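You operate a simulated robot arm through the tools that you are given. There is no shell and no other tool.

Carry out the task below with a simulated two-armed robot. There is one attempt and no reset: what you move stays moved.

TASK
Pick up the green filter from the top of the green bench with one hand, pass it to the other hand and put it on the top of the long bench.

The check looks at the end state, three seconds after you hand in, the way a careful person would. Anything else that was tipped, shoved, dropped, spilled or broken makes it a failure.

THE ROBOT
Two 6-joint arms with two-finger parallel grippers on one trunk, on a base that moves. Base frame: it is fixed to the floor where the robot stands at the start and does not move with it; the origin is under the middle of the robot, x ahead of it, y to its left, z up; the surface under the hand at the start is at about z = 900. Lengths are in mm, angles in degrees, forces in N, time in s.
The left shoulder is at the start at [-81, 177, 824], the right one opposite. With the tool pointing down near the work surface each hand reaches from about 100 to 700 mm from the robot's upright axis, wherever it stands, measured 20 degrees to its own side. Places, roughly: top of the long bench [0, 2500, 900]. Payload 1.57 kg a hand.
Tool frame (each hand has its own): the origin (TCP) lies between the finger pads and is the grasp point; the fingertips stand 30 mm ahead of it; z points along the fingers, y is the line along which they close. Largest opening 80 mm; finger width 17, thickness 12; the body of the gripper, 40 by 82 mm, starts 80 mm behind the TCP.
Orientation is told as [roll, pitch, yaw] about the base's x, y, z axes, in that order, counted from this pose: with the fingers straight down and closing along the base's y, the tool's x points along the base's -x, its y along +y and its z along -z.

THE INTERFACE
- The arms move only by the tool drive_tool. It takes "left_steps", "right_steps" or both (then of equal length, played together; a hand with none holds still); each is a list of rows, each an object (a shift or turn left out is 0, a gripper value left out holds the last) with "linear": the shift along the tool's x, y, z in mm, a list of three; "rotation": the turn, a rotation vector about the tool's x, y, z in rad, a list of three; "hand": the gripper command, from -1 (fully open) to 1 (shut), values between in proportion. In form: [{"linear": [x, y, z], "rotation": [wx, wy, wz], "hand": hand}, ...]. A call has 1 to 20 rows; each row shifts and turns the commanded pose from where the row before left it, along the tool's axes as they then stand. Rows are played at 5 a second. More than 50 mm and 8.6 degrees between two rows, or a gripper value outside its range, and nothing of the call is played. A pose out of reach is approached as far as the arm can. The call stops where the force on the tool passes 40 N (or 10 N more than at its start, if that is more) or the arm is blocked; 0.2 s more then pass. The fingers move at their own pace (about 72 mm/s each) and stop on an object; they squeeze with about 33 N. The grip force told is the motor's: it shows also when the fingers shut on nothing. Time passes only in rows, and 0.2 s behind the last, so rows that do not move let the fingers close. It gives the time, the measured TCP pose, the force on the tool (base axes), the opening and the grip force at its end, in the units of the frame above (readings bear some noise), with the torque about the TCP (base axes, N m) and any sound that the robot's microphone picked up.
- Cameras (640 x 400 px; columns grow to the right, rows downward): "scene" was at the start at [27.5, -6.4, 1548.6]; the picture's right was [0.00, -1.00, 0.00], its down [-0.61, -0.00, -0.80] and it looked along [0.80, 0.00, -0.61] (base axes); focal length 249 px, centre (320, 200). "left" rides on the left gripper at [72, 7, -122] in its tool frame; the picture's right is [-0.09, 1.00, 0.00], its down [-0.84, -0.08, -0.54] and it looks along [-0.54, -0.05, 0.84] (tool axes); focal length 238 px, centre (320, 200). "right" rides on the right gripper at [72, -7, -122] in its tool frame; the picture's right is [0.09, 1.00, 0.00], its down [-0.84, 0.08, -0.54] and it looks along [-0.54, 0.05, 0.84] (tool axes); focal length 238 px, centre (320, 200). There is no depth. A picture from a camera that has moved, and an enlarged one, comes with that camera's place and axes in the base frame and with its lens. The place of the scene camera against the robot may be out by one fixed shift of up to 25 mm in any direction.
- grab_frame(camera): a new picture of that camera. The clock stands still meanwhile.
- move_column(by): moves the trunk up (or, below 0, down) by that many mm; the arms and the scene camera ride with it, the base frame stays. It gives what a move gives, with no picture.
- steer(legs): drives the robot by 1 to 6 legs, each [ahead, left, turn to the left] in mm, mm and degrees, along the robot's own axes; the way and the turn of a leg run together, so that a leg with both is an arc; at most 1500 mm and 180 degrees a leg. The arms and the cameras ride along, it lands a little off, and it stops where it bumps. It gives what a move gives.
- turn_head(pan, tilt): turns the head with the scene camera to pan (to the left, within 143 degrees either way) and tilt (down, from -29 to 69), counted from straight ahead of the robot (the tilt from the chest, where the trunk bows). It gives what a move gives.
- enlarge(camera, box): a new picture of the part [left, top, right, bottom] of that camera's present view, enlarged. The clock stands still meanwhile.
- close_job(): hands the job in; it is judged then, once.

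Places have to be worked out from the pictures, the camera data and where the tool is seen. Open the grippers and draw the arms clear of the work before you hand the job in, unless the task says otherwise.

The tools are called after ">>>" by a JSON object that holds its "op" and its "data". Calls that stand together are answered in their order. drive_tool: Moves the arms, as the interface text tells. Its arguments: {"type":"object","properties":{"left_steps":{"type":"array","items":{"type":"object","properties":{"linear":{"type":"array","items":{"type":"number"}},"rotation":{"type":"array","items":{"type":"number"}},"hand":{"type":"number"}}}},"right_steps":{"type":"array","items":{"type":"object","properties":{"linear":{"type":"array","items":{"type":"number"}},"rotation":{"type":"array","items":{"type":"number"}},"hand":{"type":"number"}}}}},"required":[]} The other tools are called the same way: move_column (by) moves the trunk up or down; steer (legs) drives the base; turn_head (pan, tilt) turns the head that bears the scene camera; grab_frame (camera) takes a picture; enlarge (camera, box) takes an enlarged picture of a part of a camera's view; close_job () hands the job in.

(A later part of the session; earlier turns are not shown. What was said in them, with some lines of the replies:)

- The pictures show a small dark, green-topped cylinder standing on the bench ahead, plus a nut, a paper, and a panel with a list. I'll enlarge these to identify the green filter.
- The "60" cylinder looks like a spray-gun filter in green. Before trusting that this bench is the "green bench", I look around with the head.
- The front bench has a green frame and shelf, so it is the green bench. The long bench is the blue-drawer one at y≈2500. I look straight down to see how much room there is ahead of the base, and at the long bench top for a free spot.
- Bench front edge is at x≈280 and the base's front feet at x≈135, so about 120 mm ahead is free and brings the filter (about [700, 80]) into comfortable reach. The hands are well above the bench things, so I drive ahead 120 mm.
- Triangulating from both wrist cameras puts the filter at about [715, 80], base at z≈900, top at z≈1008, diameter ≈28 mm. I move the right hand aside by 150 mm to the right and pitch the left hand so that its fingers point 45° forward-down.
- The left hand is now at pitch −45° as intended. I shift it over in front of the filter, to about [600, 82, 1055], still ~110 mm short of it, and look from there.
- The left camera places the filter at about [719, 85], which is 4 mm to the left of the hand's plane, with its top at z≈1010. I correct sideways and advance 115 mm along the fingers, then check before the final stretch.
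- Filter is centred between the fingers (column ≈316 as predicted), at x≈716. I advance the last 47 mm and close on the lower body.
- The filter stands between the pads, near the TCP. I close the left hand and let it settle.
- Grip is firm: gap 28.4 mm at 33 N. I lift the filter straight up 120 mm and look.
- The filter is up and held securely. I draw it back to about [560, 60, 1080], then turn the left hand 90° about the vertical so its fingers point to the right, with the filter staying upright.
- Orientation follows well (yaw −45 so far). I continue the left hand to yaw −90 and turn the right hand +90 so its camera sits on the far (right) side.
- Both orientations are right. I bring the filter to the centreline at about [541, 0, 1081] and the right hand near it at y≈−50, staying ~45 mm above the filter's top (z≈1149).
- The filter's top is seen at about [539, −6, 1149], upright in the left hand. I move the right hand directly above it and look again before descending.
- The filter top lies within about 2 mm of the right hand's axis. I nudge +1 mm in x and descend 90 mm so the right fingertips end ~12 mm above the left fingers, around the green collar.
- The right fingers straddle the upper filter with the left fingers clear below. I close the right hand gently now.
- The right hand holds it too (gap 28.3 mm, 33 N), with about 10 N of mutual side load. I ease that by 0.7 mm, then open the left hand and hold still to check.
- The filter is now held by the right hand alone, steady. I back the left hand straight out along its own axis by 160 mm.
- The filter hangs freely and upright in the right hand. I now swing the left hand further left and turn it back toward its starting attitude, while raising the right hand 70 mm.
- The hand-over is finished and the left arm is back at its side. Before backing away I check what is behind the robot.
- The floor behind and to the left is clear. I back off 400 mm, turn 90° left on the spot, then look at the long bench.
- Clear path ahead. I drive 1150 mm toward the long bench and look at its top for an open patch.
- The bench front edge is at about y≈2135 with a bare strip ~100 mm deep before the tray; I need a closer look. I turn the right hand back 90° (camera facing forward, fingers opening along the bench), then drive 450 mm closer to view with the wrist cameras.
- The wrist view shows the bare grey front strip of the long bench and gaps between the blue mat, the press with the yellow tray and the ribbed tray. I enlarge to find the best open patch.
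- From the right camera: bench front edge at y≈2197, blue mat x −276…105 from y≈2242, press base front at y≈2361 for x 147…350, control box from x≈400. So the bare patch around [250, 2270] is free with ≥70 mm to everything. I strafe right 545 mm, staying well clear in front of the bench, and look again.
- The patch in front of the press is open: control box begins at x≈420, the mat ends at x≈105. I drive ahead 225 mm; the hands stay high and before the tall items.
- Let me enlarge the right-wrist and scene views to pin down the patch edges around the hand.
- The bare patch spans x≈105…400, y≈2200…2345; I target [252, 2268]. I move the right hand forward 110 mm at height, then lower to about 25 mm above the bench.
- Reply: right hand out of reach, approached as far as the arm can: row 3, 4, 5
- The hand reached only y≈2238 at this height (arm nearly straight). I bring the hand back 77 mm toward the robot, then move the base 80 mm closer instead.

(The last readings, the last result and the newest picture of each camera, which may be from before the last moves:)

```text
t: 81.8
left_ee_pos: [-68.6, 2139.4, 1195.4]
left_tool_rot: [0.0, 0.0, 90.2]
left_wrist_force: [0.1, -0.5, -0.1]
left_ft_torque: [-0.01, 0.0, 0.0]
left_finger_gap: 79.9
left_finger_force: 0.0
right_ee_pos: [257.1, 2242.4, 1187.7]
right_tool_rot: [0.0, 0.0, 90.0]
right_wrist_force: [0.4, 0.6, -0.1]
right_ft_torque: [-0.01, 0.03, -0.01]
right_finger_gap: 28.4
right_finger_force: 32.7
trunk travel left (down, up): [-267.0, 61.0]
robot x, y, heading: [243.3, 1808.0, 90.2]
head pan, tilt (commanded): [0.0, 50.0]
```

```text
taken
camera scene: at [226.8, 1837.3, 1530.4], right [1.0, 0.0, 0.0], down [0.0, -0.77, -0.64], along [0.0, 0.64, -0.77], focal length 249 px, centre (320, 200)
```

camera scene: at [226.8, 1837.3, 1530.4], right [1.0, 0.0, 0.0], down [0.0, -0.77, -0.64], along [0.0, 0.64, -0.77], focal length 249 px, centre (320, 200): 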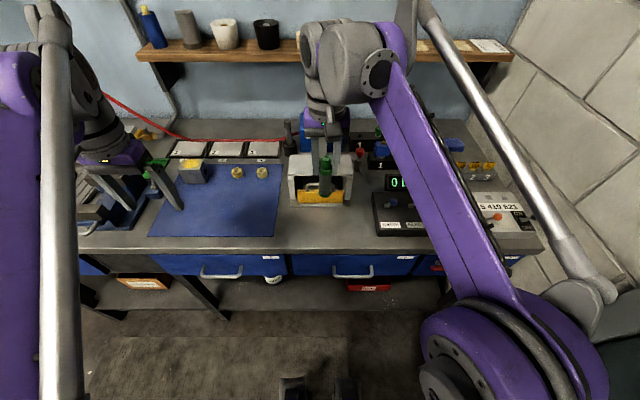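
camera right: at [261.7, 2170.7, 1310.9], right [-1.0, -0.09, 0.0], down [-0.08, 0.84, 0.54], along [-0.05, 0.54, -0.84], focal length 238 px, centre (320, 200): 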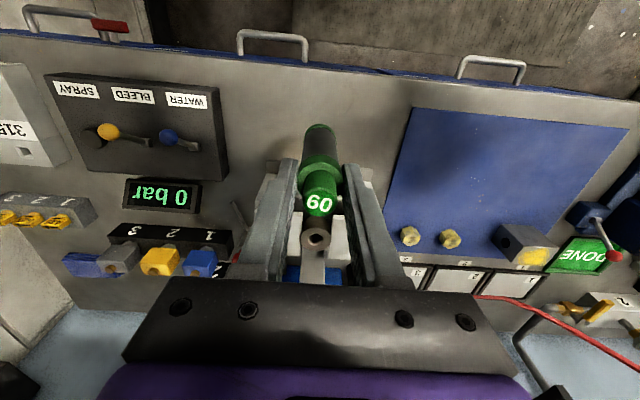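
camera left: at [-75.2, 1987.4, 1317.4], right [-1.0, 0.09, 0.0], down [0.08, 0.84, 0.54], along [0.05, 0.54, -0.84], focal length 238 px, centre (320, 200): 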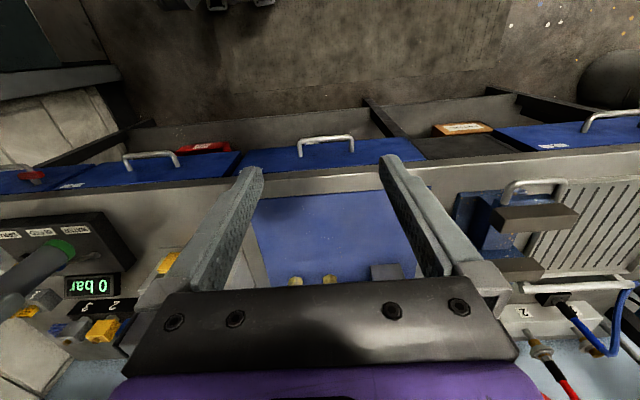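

The right hand is now at [257, 2242, 1188] with good reach. I shift 24 mm forward and 4 mm left to [253, 2266] and descend to TCP z≈1020 (filter bottom ~24 mm above the bench).

>>> {"op": "drive_tool", "data": {"right_steps": [{"linear": [-12, 2, 0]}, {"linear": [-12, 2, 0]}, {"linear": [0, 0, 24]}, {"linear": [0, 0, 24]}, {"linear": [0, 0, 24]}, {"linear": [0, 0, 24]}, {"linear": [0, 0, 24]}, {"linear": [0, 0, 24]}, {"linear": [0, 0, 24]}, {}]}}

>>> {"op": "grab_frame", "data": {"camera": "right"}}

>>> {"op": "grab_frame", "data": {"camera": "scene"}}

>>> {"op": "enlarge", "data": {"camera": "scene", "box": [250, 110, 410, 260]}}

```text
t: 84.0
left_ee_pos: [-67.9, 2138.0, 1194.7]
left_tool_rot: [0.0, -0.1, 90.1]
left_wrist_force: [0.8, 0.1, 0.5]
left_ft_torque: [0.03, -0.01, 0.02]
left_finger_gap: 80.0
left_finger_force: 0.1
right_ee_pos: [253.7, 2266.2, 1021.6]
right_tool_rot: [0.1, 0.0, 90.1]
right_wrist_force: [0.1, 0.0, -1.1]
right_ft_torque: [0.0, 0.0, 0.02]
right_finger_gap: 28.3
right_finger_force: 33.2
trunk travel left (down, up): [-267.0, 61.0]
robot x, y, heading: [245.8, 1809.0, 90.0]
head pan, tilt (commanded): [0.0, 50.0]
```

```text
taken
camera right: at [258.1, 2194.3, 1142.9], right [-1.0, -0.09, 0.0], down [-0.08, 0.84, 0.54], along [-0.05, 0.54, -0.84], focal length 238 px, centre (320, 200)
```

right: 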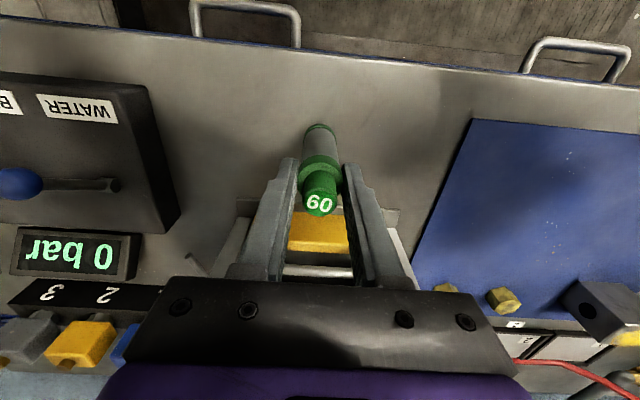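

```text
taken
camera scene: at [226.8, 1836.8, 1530.4], right [1.0, 0.0, 0.0], down [0.0, -0.77, -0.64], along [0.0, 0.64, -0.77], focal length 249 px, centre (320, 200)
```

scene: 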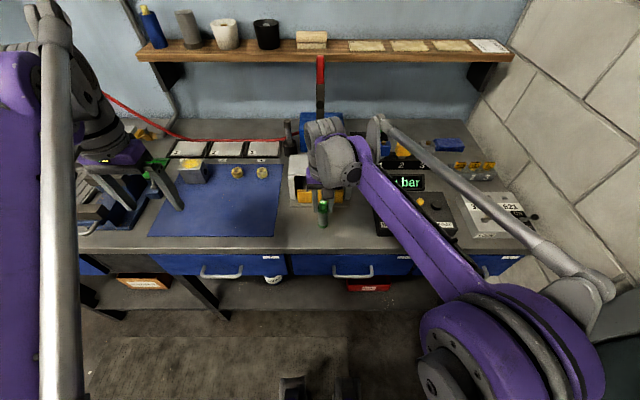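

```text
2.67 times, centred on (330, 185) of scene
camera zoom: at [226.8, 1836.8, 1530.4], right [1.0, 0.0, 0.0], down [0.0, -0.77, -0.64], along [0.0, 0.64, -0.77], focal length 665 px, centre (293, 240)
```

zoom: 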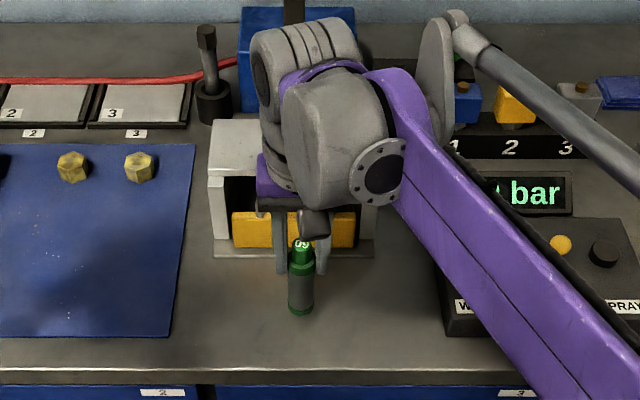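

The filter hangs upright above the bare patch, with clear space all around. I lower 16 mm more, then check the gap and force.

>>> {"op": "drive_tool", "data": {"right_steps": [{"linear": [0, 0, 6]}, {"linear": [0, 0, 6]}, {"linear": [0, 0, 5]}, {}]}}

>>> {"op": "enlarge", "data": {"camera": "scene", "box": [280, 160, 370, 250]}}

>>> {"op": "enlarge", "data": {"camera": "right", "box": [220, 80, 420, 240]}}

```text
t: 85.0
left_ee_pos: [-67.9, 2137.3, 1195.6]
left_tool_rot: [-0.1, 0.0, 90.1]
left_wrist_force: [0.3, 0.0, -0.6]
left_ft_torque: [-0.01, 0.02, 0.0]
left_finger_gap: 80.0
left_finger_force: 0.2
right_ee_pos: [252.9, 2265.7, 1003.7]
right_tool_rot: [0.0, 0.0, 90.2]
right_wrist_force: [0.9, 0.1, -0.3]
right_ft_torque: [0.01, -0.01, -0.04]
right_finger_gap: 28.4
right_finger_force: 33.4
trunk travel left (down, up): [-267.0, 61.0]
robot x, y, heading: [244.7, 1807.2, 90.0]
head pan, tilt (commanded): [0.0, 50.0]
```

```text
4.44 times, centred on (325, 205) of scene
camera zoom: at [226.8, 1837.0, 1530.4], right [1.0, 0.0, 0.0], down [0.0, -0.77, -0.64], along [0.0, 0.64, -0.77], focal length 1108 px, centre (298, 178)
```

zoom: 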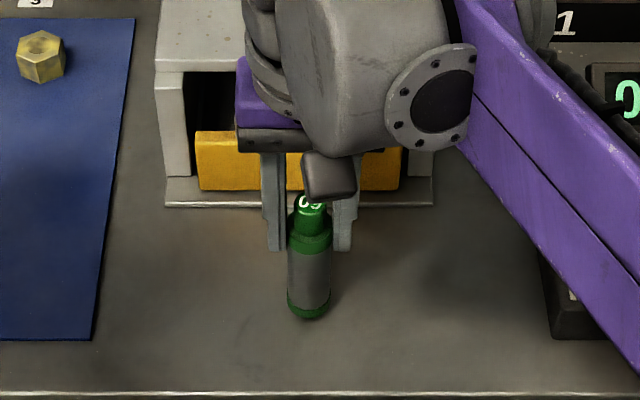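

```text
2.50 times, centred on (320, 160) of right
camera zoom: at [257.1, 2194.3, 1125.8], right [-1.0, -0.09, 0.0], down [-0.08, 0.84, 0.54], along [-0.05, 0.54, -0.84], focal length 596 px, centre (320, 300)
```

zoom: 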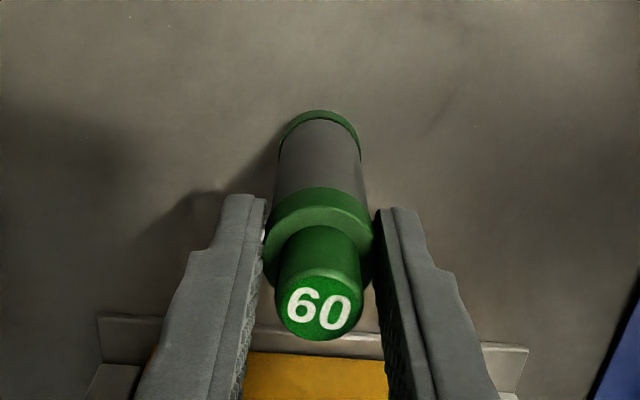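

Still about 7 mm of gap by my estimate and no contact force. I lower in small steps and watch the force.

>>> {"op": "drive_tool", "data": {"right_steps": [{"linear": [0, 0, 1.5]}, {"linear": [0, 0, 1.5]}, {"linear": [0, 0, 1.5]}, {}]}}

>>> {"op": "drive_tool", "data": {"right_steps": [{"linear": [0, 0, 1]}, {}]}}

>>> {"op": "drive_tool", "data": {"right_steps": [{"linear": [0, 0, 1]}, {}]}}

```text
t: 86.0
left_ee_pos: [-68.8, 2137.9, 1195.2]
left_tool_rot: [0.0, 0.0, 90.2]
left_wrist_force: [0.2, -0.9, 0.1]
left_ft_torque: [-0.05, 0.0, 0.02]
left_finger_gap: 79.7
left_finger_force: 0.0
right_ee_pos: [252.1, 2266.2, 998.9]
right_tool_rot: [0.0, 0.0, 90.1]
right_wrist_force: [-0.7, -0.1, 0.1]
right_ft_torque: [0.01, 0.0, -0.01]
right_finger_gap: 28.6
right_finger_force: 32.3
trunk travel left (down, up): [-267.0, 61.0]
robot x, y, heading: [245.2, 1803.8, 90.1]
head pan, tilt (commanded): [0.0, 50.0]
```

```text
t: 86.5
left_ee_pos: [-67.1, 2138.4, 1196.2]
left_tool_rot: [0.0, 0.0, 90.1]
left_wrist_force: [-0.7, 0.1, 0.0]
left_ft_torque: [-0.02, -0.02, 0.05]
left_finger_gap: 80.0
left_finger_force: 0.1
right_ee_pos: [252.5, 2266.3, 998.7]
right_tool_rot: [0.1, 0.0, 90.1]
right_wrist_force: [-0.2, -0.8, -0.7]
right_ft_torque: [0.03, -0.02, 0.01]
right_finger_gap: 28.4
right_finger_force: 32.6
trunk travel left (down, up): [-267.0, 61.0]
robot x, y, heading: [246.9, 1808.2, 90.0]
head pan, tilt (commanded): [0.0, 50.0]
```

```text
t: 87.2
left_ee_pos: [-67.8, 2138.4, 1194.9]
left_tool_rot: [-0.1, 0.0, 90.1]
left_wrist_force: [0.2, -0.6, -0.7]
left_ft_torque: [0.01, 0.0, 0.01]
left_finger_gap: 79.9
left_finger_force: 0.0
right_ee_pos: [251.8, 2265.4, 997.0]
right_tool_rot: [-0.1, 0.0, 90.0]
right_wrist_force: [-0.1, -0.1, 2.9]
right_ft_torque: [0.02, 0.03, 0.0]
right_finger_gap: 28.3
right_finger_force: 33.5
trunk travel left (down, up): [-267.0, 61.0]
robot x, y, heading: [245.4, 1806.3, 90.2]
head pan, tilt (commanded): [0.0, 50.0]
```

Vertical force has just risen to 2.9 N, near the expected contact height. One more 0.7 mm step to confirm.

>>> {"op": "drive_tool", "data": {"right_steps": [{"linear": [0, 0, 0.7]}, {}]}}

>>> {"op": "enlarge", "data": {"camera": "right", "box": [220, 80, 420, 240]}}

>>> {"op": "enlarge", "data": {"camera": "scene", "box": [280, 160, 370, 250]}}

```text
t: 87.8
left_ee_pos: [-67.6, 2137.7, 1194.2]
left_tool_rot: [0.0, 0.0, 90.2]
left_wrist_force: [0.5, -0.3, -0.5]
left_ft_torque: [0.0, 0.02, 0.0]
left_finger_gap: 80.2
left_finger_force: 0.1
right_ee_pos: [252.3, 2266.4, 997.4]
right_tool_rot: [0.0, -0.1, 90.1]
right_wrist_force: [0.6, 2.4, 17.9]
right_ft_torque: [0.25, -0.03, 0.01]
right_finger_gap: 28.4
right_finger_force: 33.3
trunk travel left (down, up): [-267.0, 61.0]
robot x, y, heading: [242.8, 1808.2, 89.9]
head pan, tilt (commanded): [0.0, 50.0]
```

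```text
2.50 times, centred on (320, 160) of right
camera zoom: at [257.7, 2194.1, 1119.6], right [-1.0, -0.09, 0.0], down [-0.08, 0.84, 0.54], along [-0.05, 0.54, -0.84], focal length 596 px, centre (320, 300)
```

zoom: 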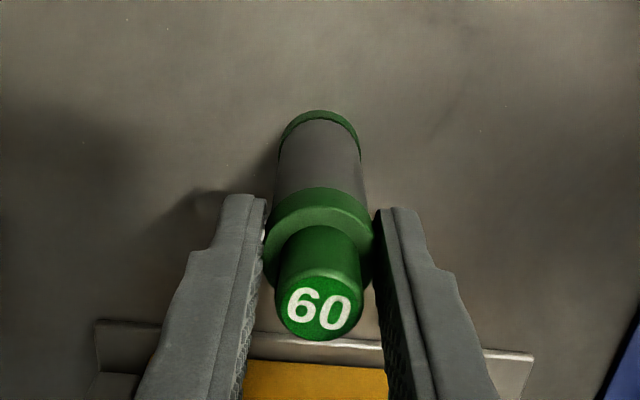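

```text
4.44 times, centred on (325, 205) of scene
camera zoom: at [226.8, 1836.1, 1530.6], right [1.0, 0.0, 0.0], down [0.0, -0.77, -0.64], along [0.0, 0.64, -0.77], focal length 1108 px, centre (298, 178)
```

zoom: 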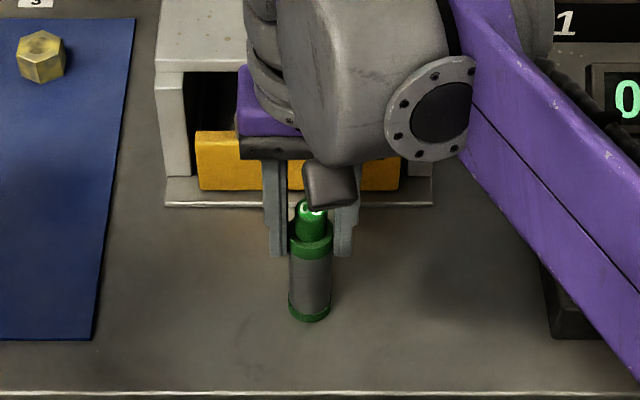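

Contact confirmed (18 N up). I ease up 0.6 mm to take off the load, then open the right hand gradually.

>>> {"op": "drive_tool", "data": {"right_steps": [{"linear": [0, 0, -0.6]}, {}]}}

```text
t: 88.3
left_ee_pos: [-67.4, 2138.0, 1195.5]
left_tool_rot: [0.0, 0.0, 90.1]
left_wrist_force: [0.1, 0.6, 0.4]
left_ft_torque: [-0.02, 0.01, 0.03]
left_finger_gap: 80.4
left_finger_force: 0.0
right_ee_pos: [253.1, 2266.9, 997.2]
right_tool_rot: [0.1, 0.0, 90.0]
right_wrist_force: [1.3, 2.3, 10.4]
right_ft_torque: [0.08, -0.08, 0.02]
right_finger_gap: 28.8
right_finger_force: 33.3
trunk travel left (down, up): [-267.0, 61.0]
robot x, y, heading: [248.9, 1810.8, 89.9]
head pan, tilt (commanded): [0.0, 50.0]
```

Some load remains (10 N), so I ease up another 0.5 mm and open slowly in small increments.

>>> {"op": "drive_tool", "data": {"right_steps": [{"linear": [0, 0, -0.5]}, {}, {"hand": 0.28}, {"hand": 0.25}, {"hand": 0.22}, {"hand": 0.18}, {"hand": 0.1}, {"hand": 0}, {}]}}

>>> {"op": "enlarge", "data": {"camera": "right", "box": [220, 80, 420, 240]}}

>>> {"op": "enlarge", "data": {"camera": "scene", "box": [280, 160, 370, 250]}}

```text
t: 90.3
left_ee_pos: [-69.4, 2138.3, 1195.3]
left_tool_rot: [0.1, -0.1, 90.1]
left_wrist_force: [0.5, -0.5, 0.1]
left_ft_torque: [-0.02, 0.0, 0.02]
left_finger_gap: 80.0
left_finger_force: 0.1
right_ee_pos: [253.3, 2266.7, 998.1]
right_tool_rot: [0.0, 0.0, 90.0]
right_wrist_force: [-1.6, 0.4, 0.0]
right_ft_torque: [0.0, 0.0, 0.01]
right_finger_gap: 40.1
right_finger_force: 0.1
trunk travel left (down, up): [-267.0, 61.0]
robot x, y, heading: [246.3, 1809.4, 90.2]
head pan, tilt (commanded): [0.0, 50.0]
```

```text
2.50 times, centred on (320, 160) of right
camera zoom: at [257.6, 2194.6, 1120.0], right [-1.0, -0.09, 0.0], down [-0.08, 0.84, 0.54], along [-0.05, 0.54, -0.84], focal length 596 px, centre (320, 300)
```

zoom: 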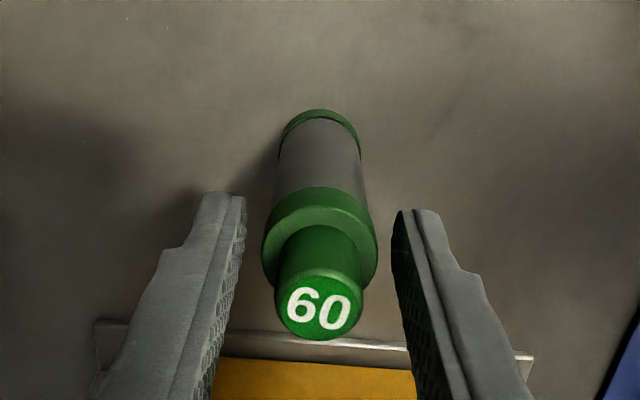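

```text
4.44 times, centred on (325, 205) of scene
camera zoom: at [226.8, 1836.9, 1530.4], right [1.0, 0.0, 0.0], down [0.0, -0.77, -0.64], along [0.0, 0.64, -0.77], focal length 1108 px, centre (298, 178)
```

zoom: 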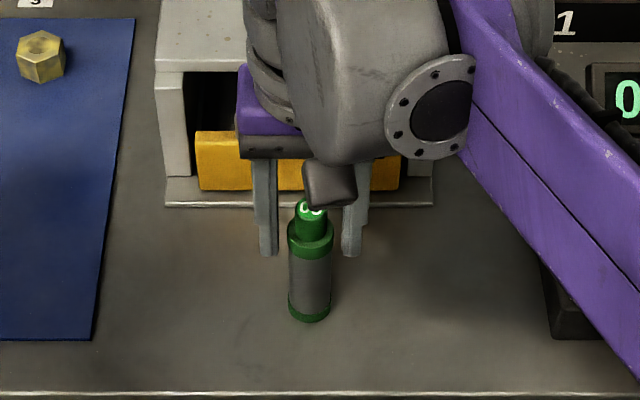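

The filter stands on its own on the bench top, fingers clear at a 40 mm gap. I open fully and withdraw straight up 190 mm.

>>> {"op": "drive_tool", "data": {"right_steps": [{"hand": -0.6}, {"hand": -1}, {}, {"linear": [0, 0, -10]}, {"linear": [0, 0, -20]}, {"linear": [0, 0, -20]}, {"linear": [0, 0, -20]}, {"linear": [0, 0, -20]}, {"linear": [0, 0, -20]}, {"linear": [0, 0, -20]}, {"linear": [0, 0, -20]}, {"linear": [0, 0, -20]}, {"linear": [0, 0, -20]}, {}]}}

>>> {"op": "grab_frame", "data": {"camera": "right"}}

>>> {"op": "grab_frame", "data": {"camera": "scene"}}

```text
t: 93.3
left_ee_pos: [-67.4, 2138.4, 1194.9]
left_tool_rot: [0.0, 0.1, 90.1]
left_wrist_force: [0.2, -0.3, -0.1]
left_ft_torque: [-0.02, 0.01, 0.0]
left_finger_gap: 80.0
left_finger_force: 0.1
right_ee_pos: [252.0, 2266.9, 1187.3]
right_tool_rot: [0.1, 0.0, 90.2]
right_wrist_force: [0.4, -0.2, 0.6]
right_ft_torque: [-0.02, 0.01, 0.0]
right_finger_gap: 79.9
right_finger_force: 0.1
trunk travel left (down, up): [-267.0, 61.0]
robot x, y, heading: [241.6, 1808.5, 90.1]
head pan, tilt (commanded): [0.0, 50.0]
```

```text
taken
camera right: at [257.5, 2194.6, 1310.4], right [-1.0, -0.09, 0.0], down [-0.08, 0.84, 0.54], along [-0.05, 0.54, -0.84], focal length 238 px, centre (320, 200)
```

right: 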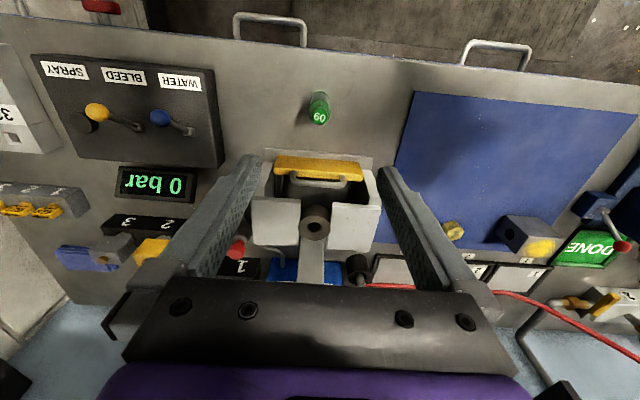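

```text
taken
camera scene: at [226.8, 1836.9, 1530.4], right [1.0, 0.0, 0.0], down [0.0, -0.77, -0.64], along [0.0, 0.64, -0.77], focal length 249 px, centre (320, 200)
```

scene: 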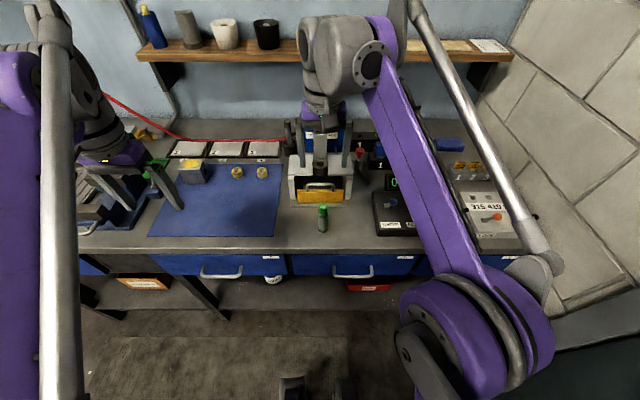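

The filter stands upright on the long bench, and nothing else was touched. I back the robot 400 mm away so that both arms are clear, and take a final look.

>>> {"op": "steer", "data": {"legs": [[-400, 0, 0]]}}

>>> {"op": "turn_head", "data": {"pan": 0, "tilt": 35}}

>>> {"op": "grab_frame", "data": {"camera": "scene"}}

>>> {"op": "enlarge", "data": {"camera": "right", "box": [160, 130, 480, 330]}}

>>> {"op": "turn_head", "data": {"pan": -130, "tilt": 25}}

>>> {"op": "grab_frame", "data": {"camera": "scene"}}

```text
t: 95.8
left_ee_pos: [-68.3, 1736.7, 1194.2]
left_tool_rot: [0.0, 0.1, 90.3]
left_wrist_force: [1.0, -0.4, -0.7]
left_ft_torque: [0.01, 0.0, -0.03]
left_finger_gap: 79.8
left_finger_force: 0.0
right_ee_pos: [253.5, 1865.7, 1189.0]
right_tool_rot: [-0.1, 0.0, 90.4]
right_wrist_force: [0.1, 0.5, -0.1]
right_ft_torque: [0.02, 0.01, 0.01]
right_finger_gap: 80.1
right_finger_force: 0.1
trunk travel left (down, up): [-267.0, 61.0]
robot x, y, heading: [248.9, 1403.7, 90.4]
head pan, tilt (commanded): [0.0, 50.0]
```

```text
t: 96.6
left_ee_pos: [-67.3, 1736.7, 1195.3]
left_tool_rot: [-0.1, 0.0, 90.2]
left_wrist_force: [0.1, 0.2, 1.0]
left_ft_torque: [-0.01, -0.01, -0.01]
left_finger_gap: 79.8
left_finger_force: 0.1
right_ee_pos: [251.5, 1867.4, 1187.8]
right_tool_rot: [0.0, 0.0, 90.3]
right_wrist_force: [0.6, 0.3, 0.2]
right_ft_torque: [0.0, 0.01, 0.01]
right_finger_gap: 80.1
right_finger_force: 0.0
trunk travel left (down, up): [-267.0, 61.0]
robot x, y, heading: [246.6, 1408.5, 90.4]
head pan, tilt (commanded): [0.0, 35.0]
```

```text
taken
camera scene: at [228.1, 1448.0, 1552.1], right [1.0, 0.01, 0.0], down [0.0, -0.57, -0.82], along [0.0, 0.82, -0.57], focal length 249 px, centre (320, 200)
```

scene: 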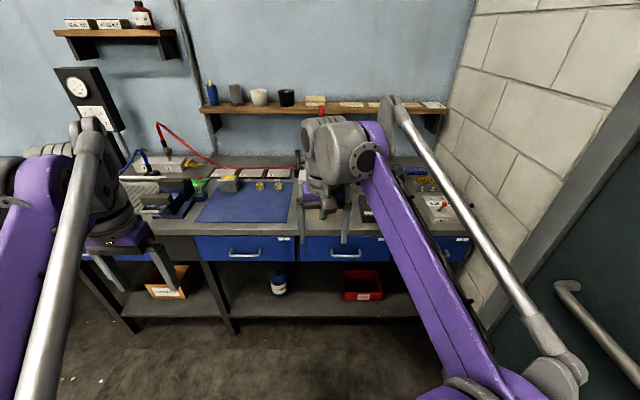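

```text
2.00 times, centred on (320, 230) of right
camera zoom: at [257.5, 1794.9, 1310.1], right [-1.0, -0.1, 0.0], down [-0.08, 0.84, 0.54], along [-0.05, 0.54, -0.84], focal length 477 px, centre (320, 140)
```

zoom: 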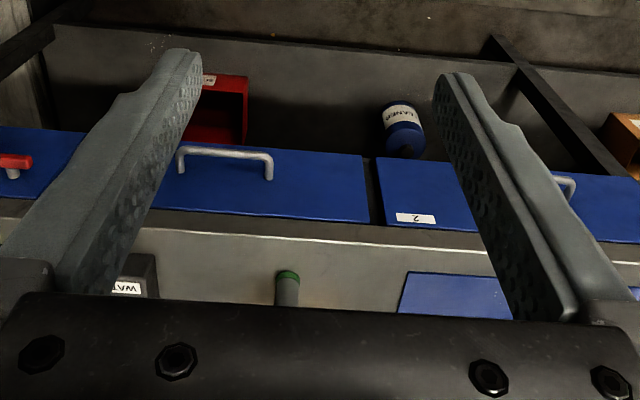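

```text
t: 98.7
left_ee_pos: [-69.0, 1736.2, 1195.4]
left_tool_rot: [0.1, -0.1, 90.3]
left_wrist_force: [-0.6, -0.8, 0.1]
left_ft_torque: [-0.03, -0.02, 0.01]
left_finger_gap: 80.0
left_finger_force: 0.2
right_ee_pos: [252.7, 1868.0, 1188.4]
right_tool_rot: [0.0, 0.0, 90.4]
right_wrist_force: [0.6, 0.8, 0.0]
right_ft_torque: [0.0, -0.03, -0.01]
right_finger_gap: 80.3
right_finger_force: 0.1
trunk travel left (down, up): [-267.0, 61.0]
robot x, y, heading: [246.7, 1407.5, 90.2]
head pan, tilt (commanded): [-130.0, 25.0]
```

```text
taken
camera scene: at [299.6, 1301.1, 1567.9], right [-0.64, -0.77, 0.0], down [-0.33, 0.27, -0.91], along [0.7, -0.58, -0.42], focal length 249 px, centre (320, 200)
```

scene: 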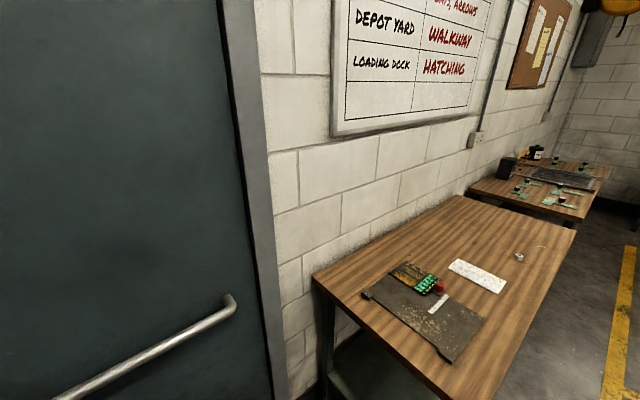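

The filter stands upright on the bare top of the long bench. The green bench's nut, chart and panel are in place, both grippers are open and the arms are clear, so I hand the job in.

>>> {"op": "close_job", "data": {}}

```text
The job is handed in.
```

The green filter (marked "60") is standing upright on the bare top of the long bench. I haven't seen the result of the check. It stands at about [252, 2267], in the open space in front of the press.

- **Pick-up and hand-over:** the left hand lifted the filter from the green bench. The right hand took hold of it before the left let go.
- **Placing:** the right hand lowered it until it touched the bench, then opened slowly. The filter stayed upright when released and was still standing after the robot backed away.
- **Surroundings:** I saw nothing else moved or knocked. The nut, chart and panel are still in place on the green bench.
- **Robot:** both grippers are open, and the robot is 400 mm back from where it stood to place the filter, with both arms clear of the bench.
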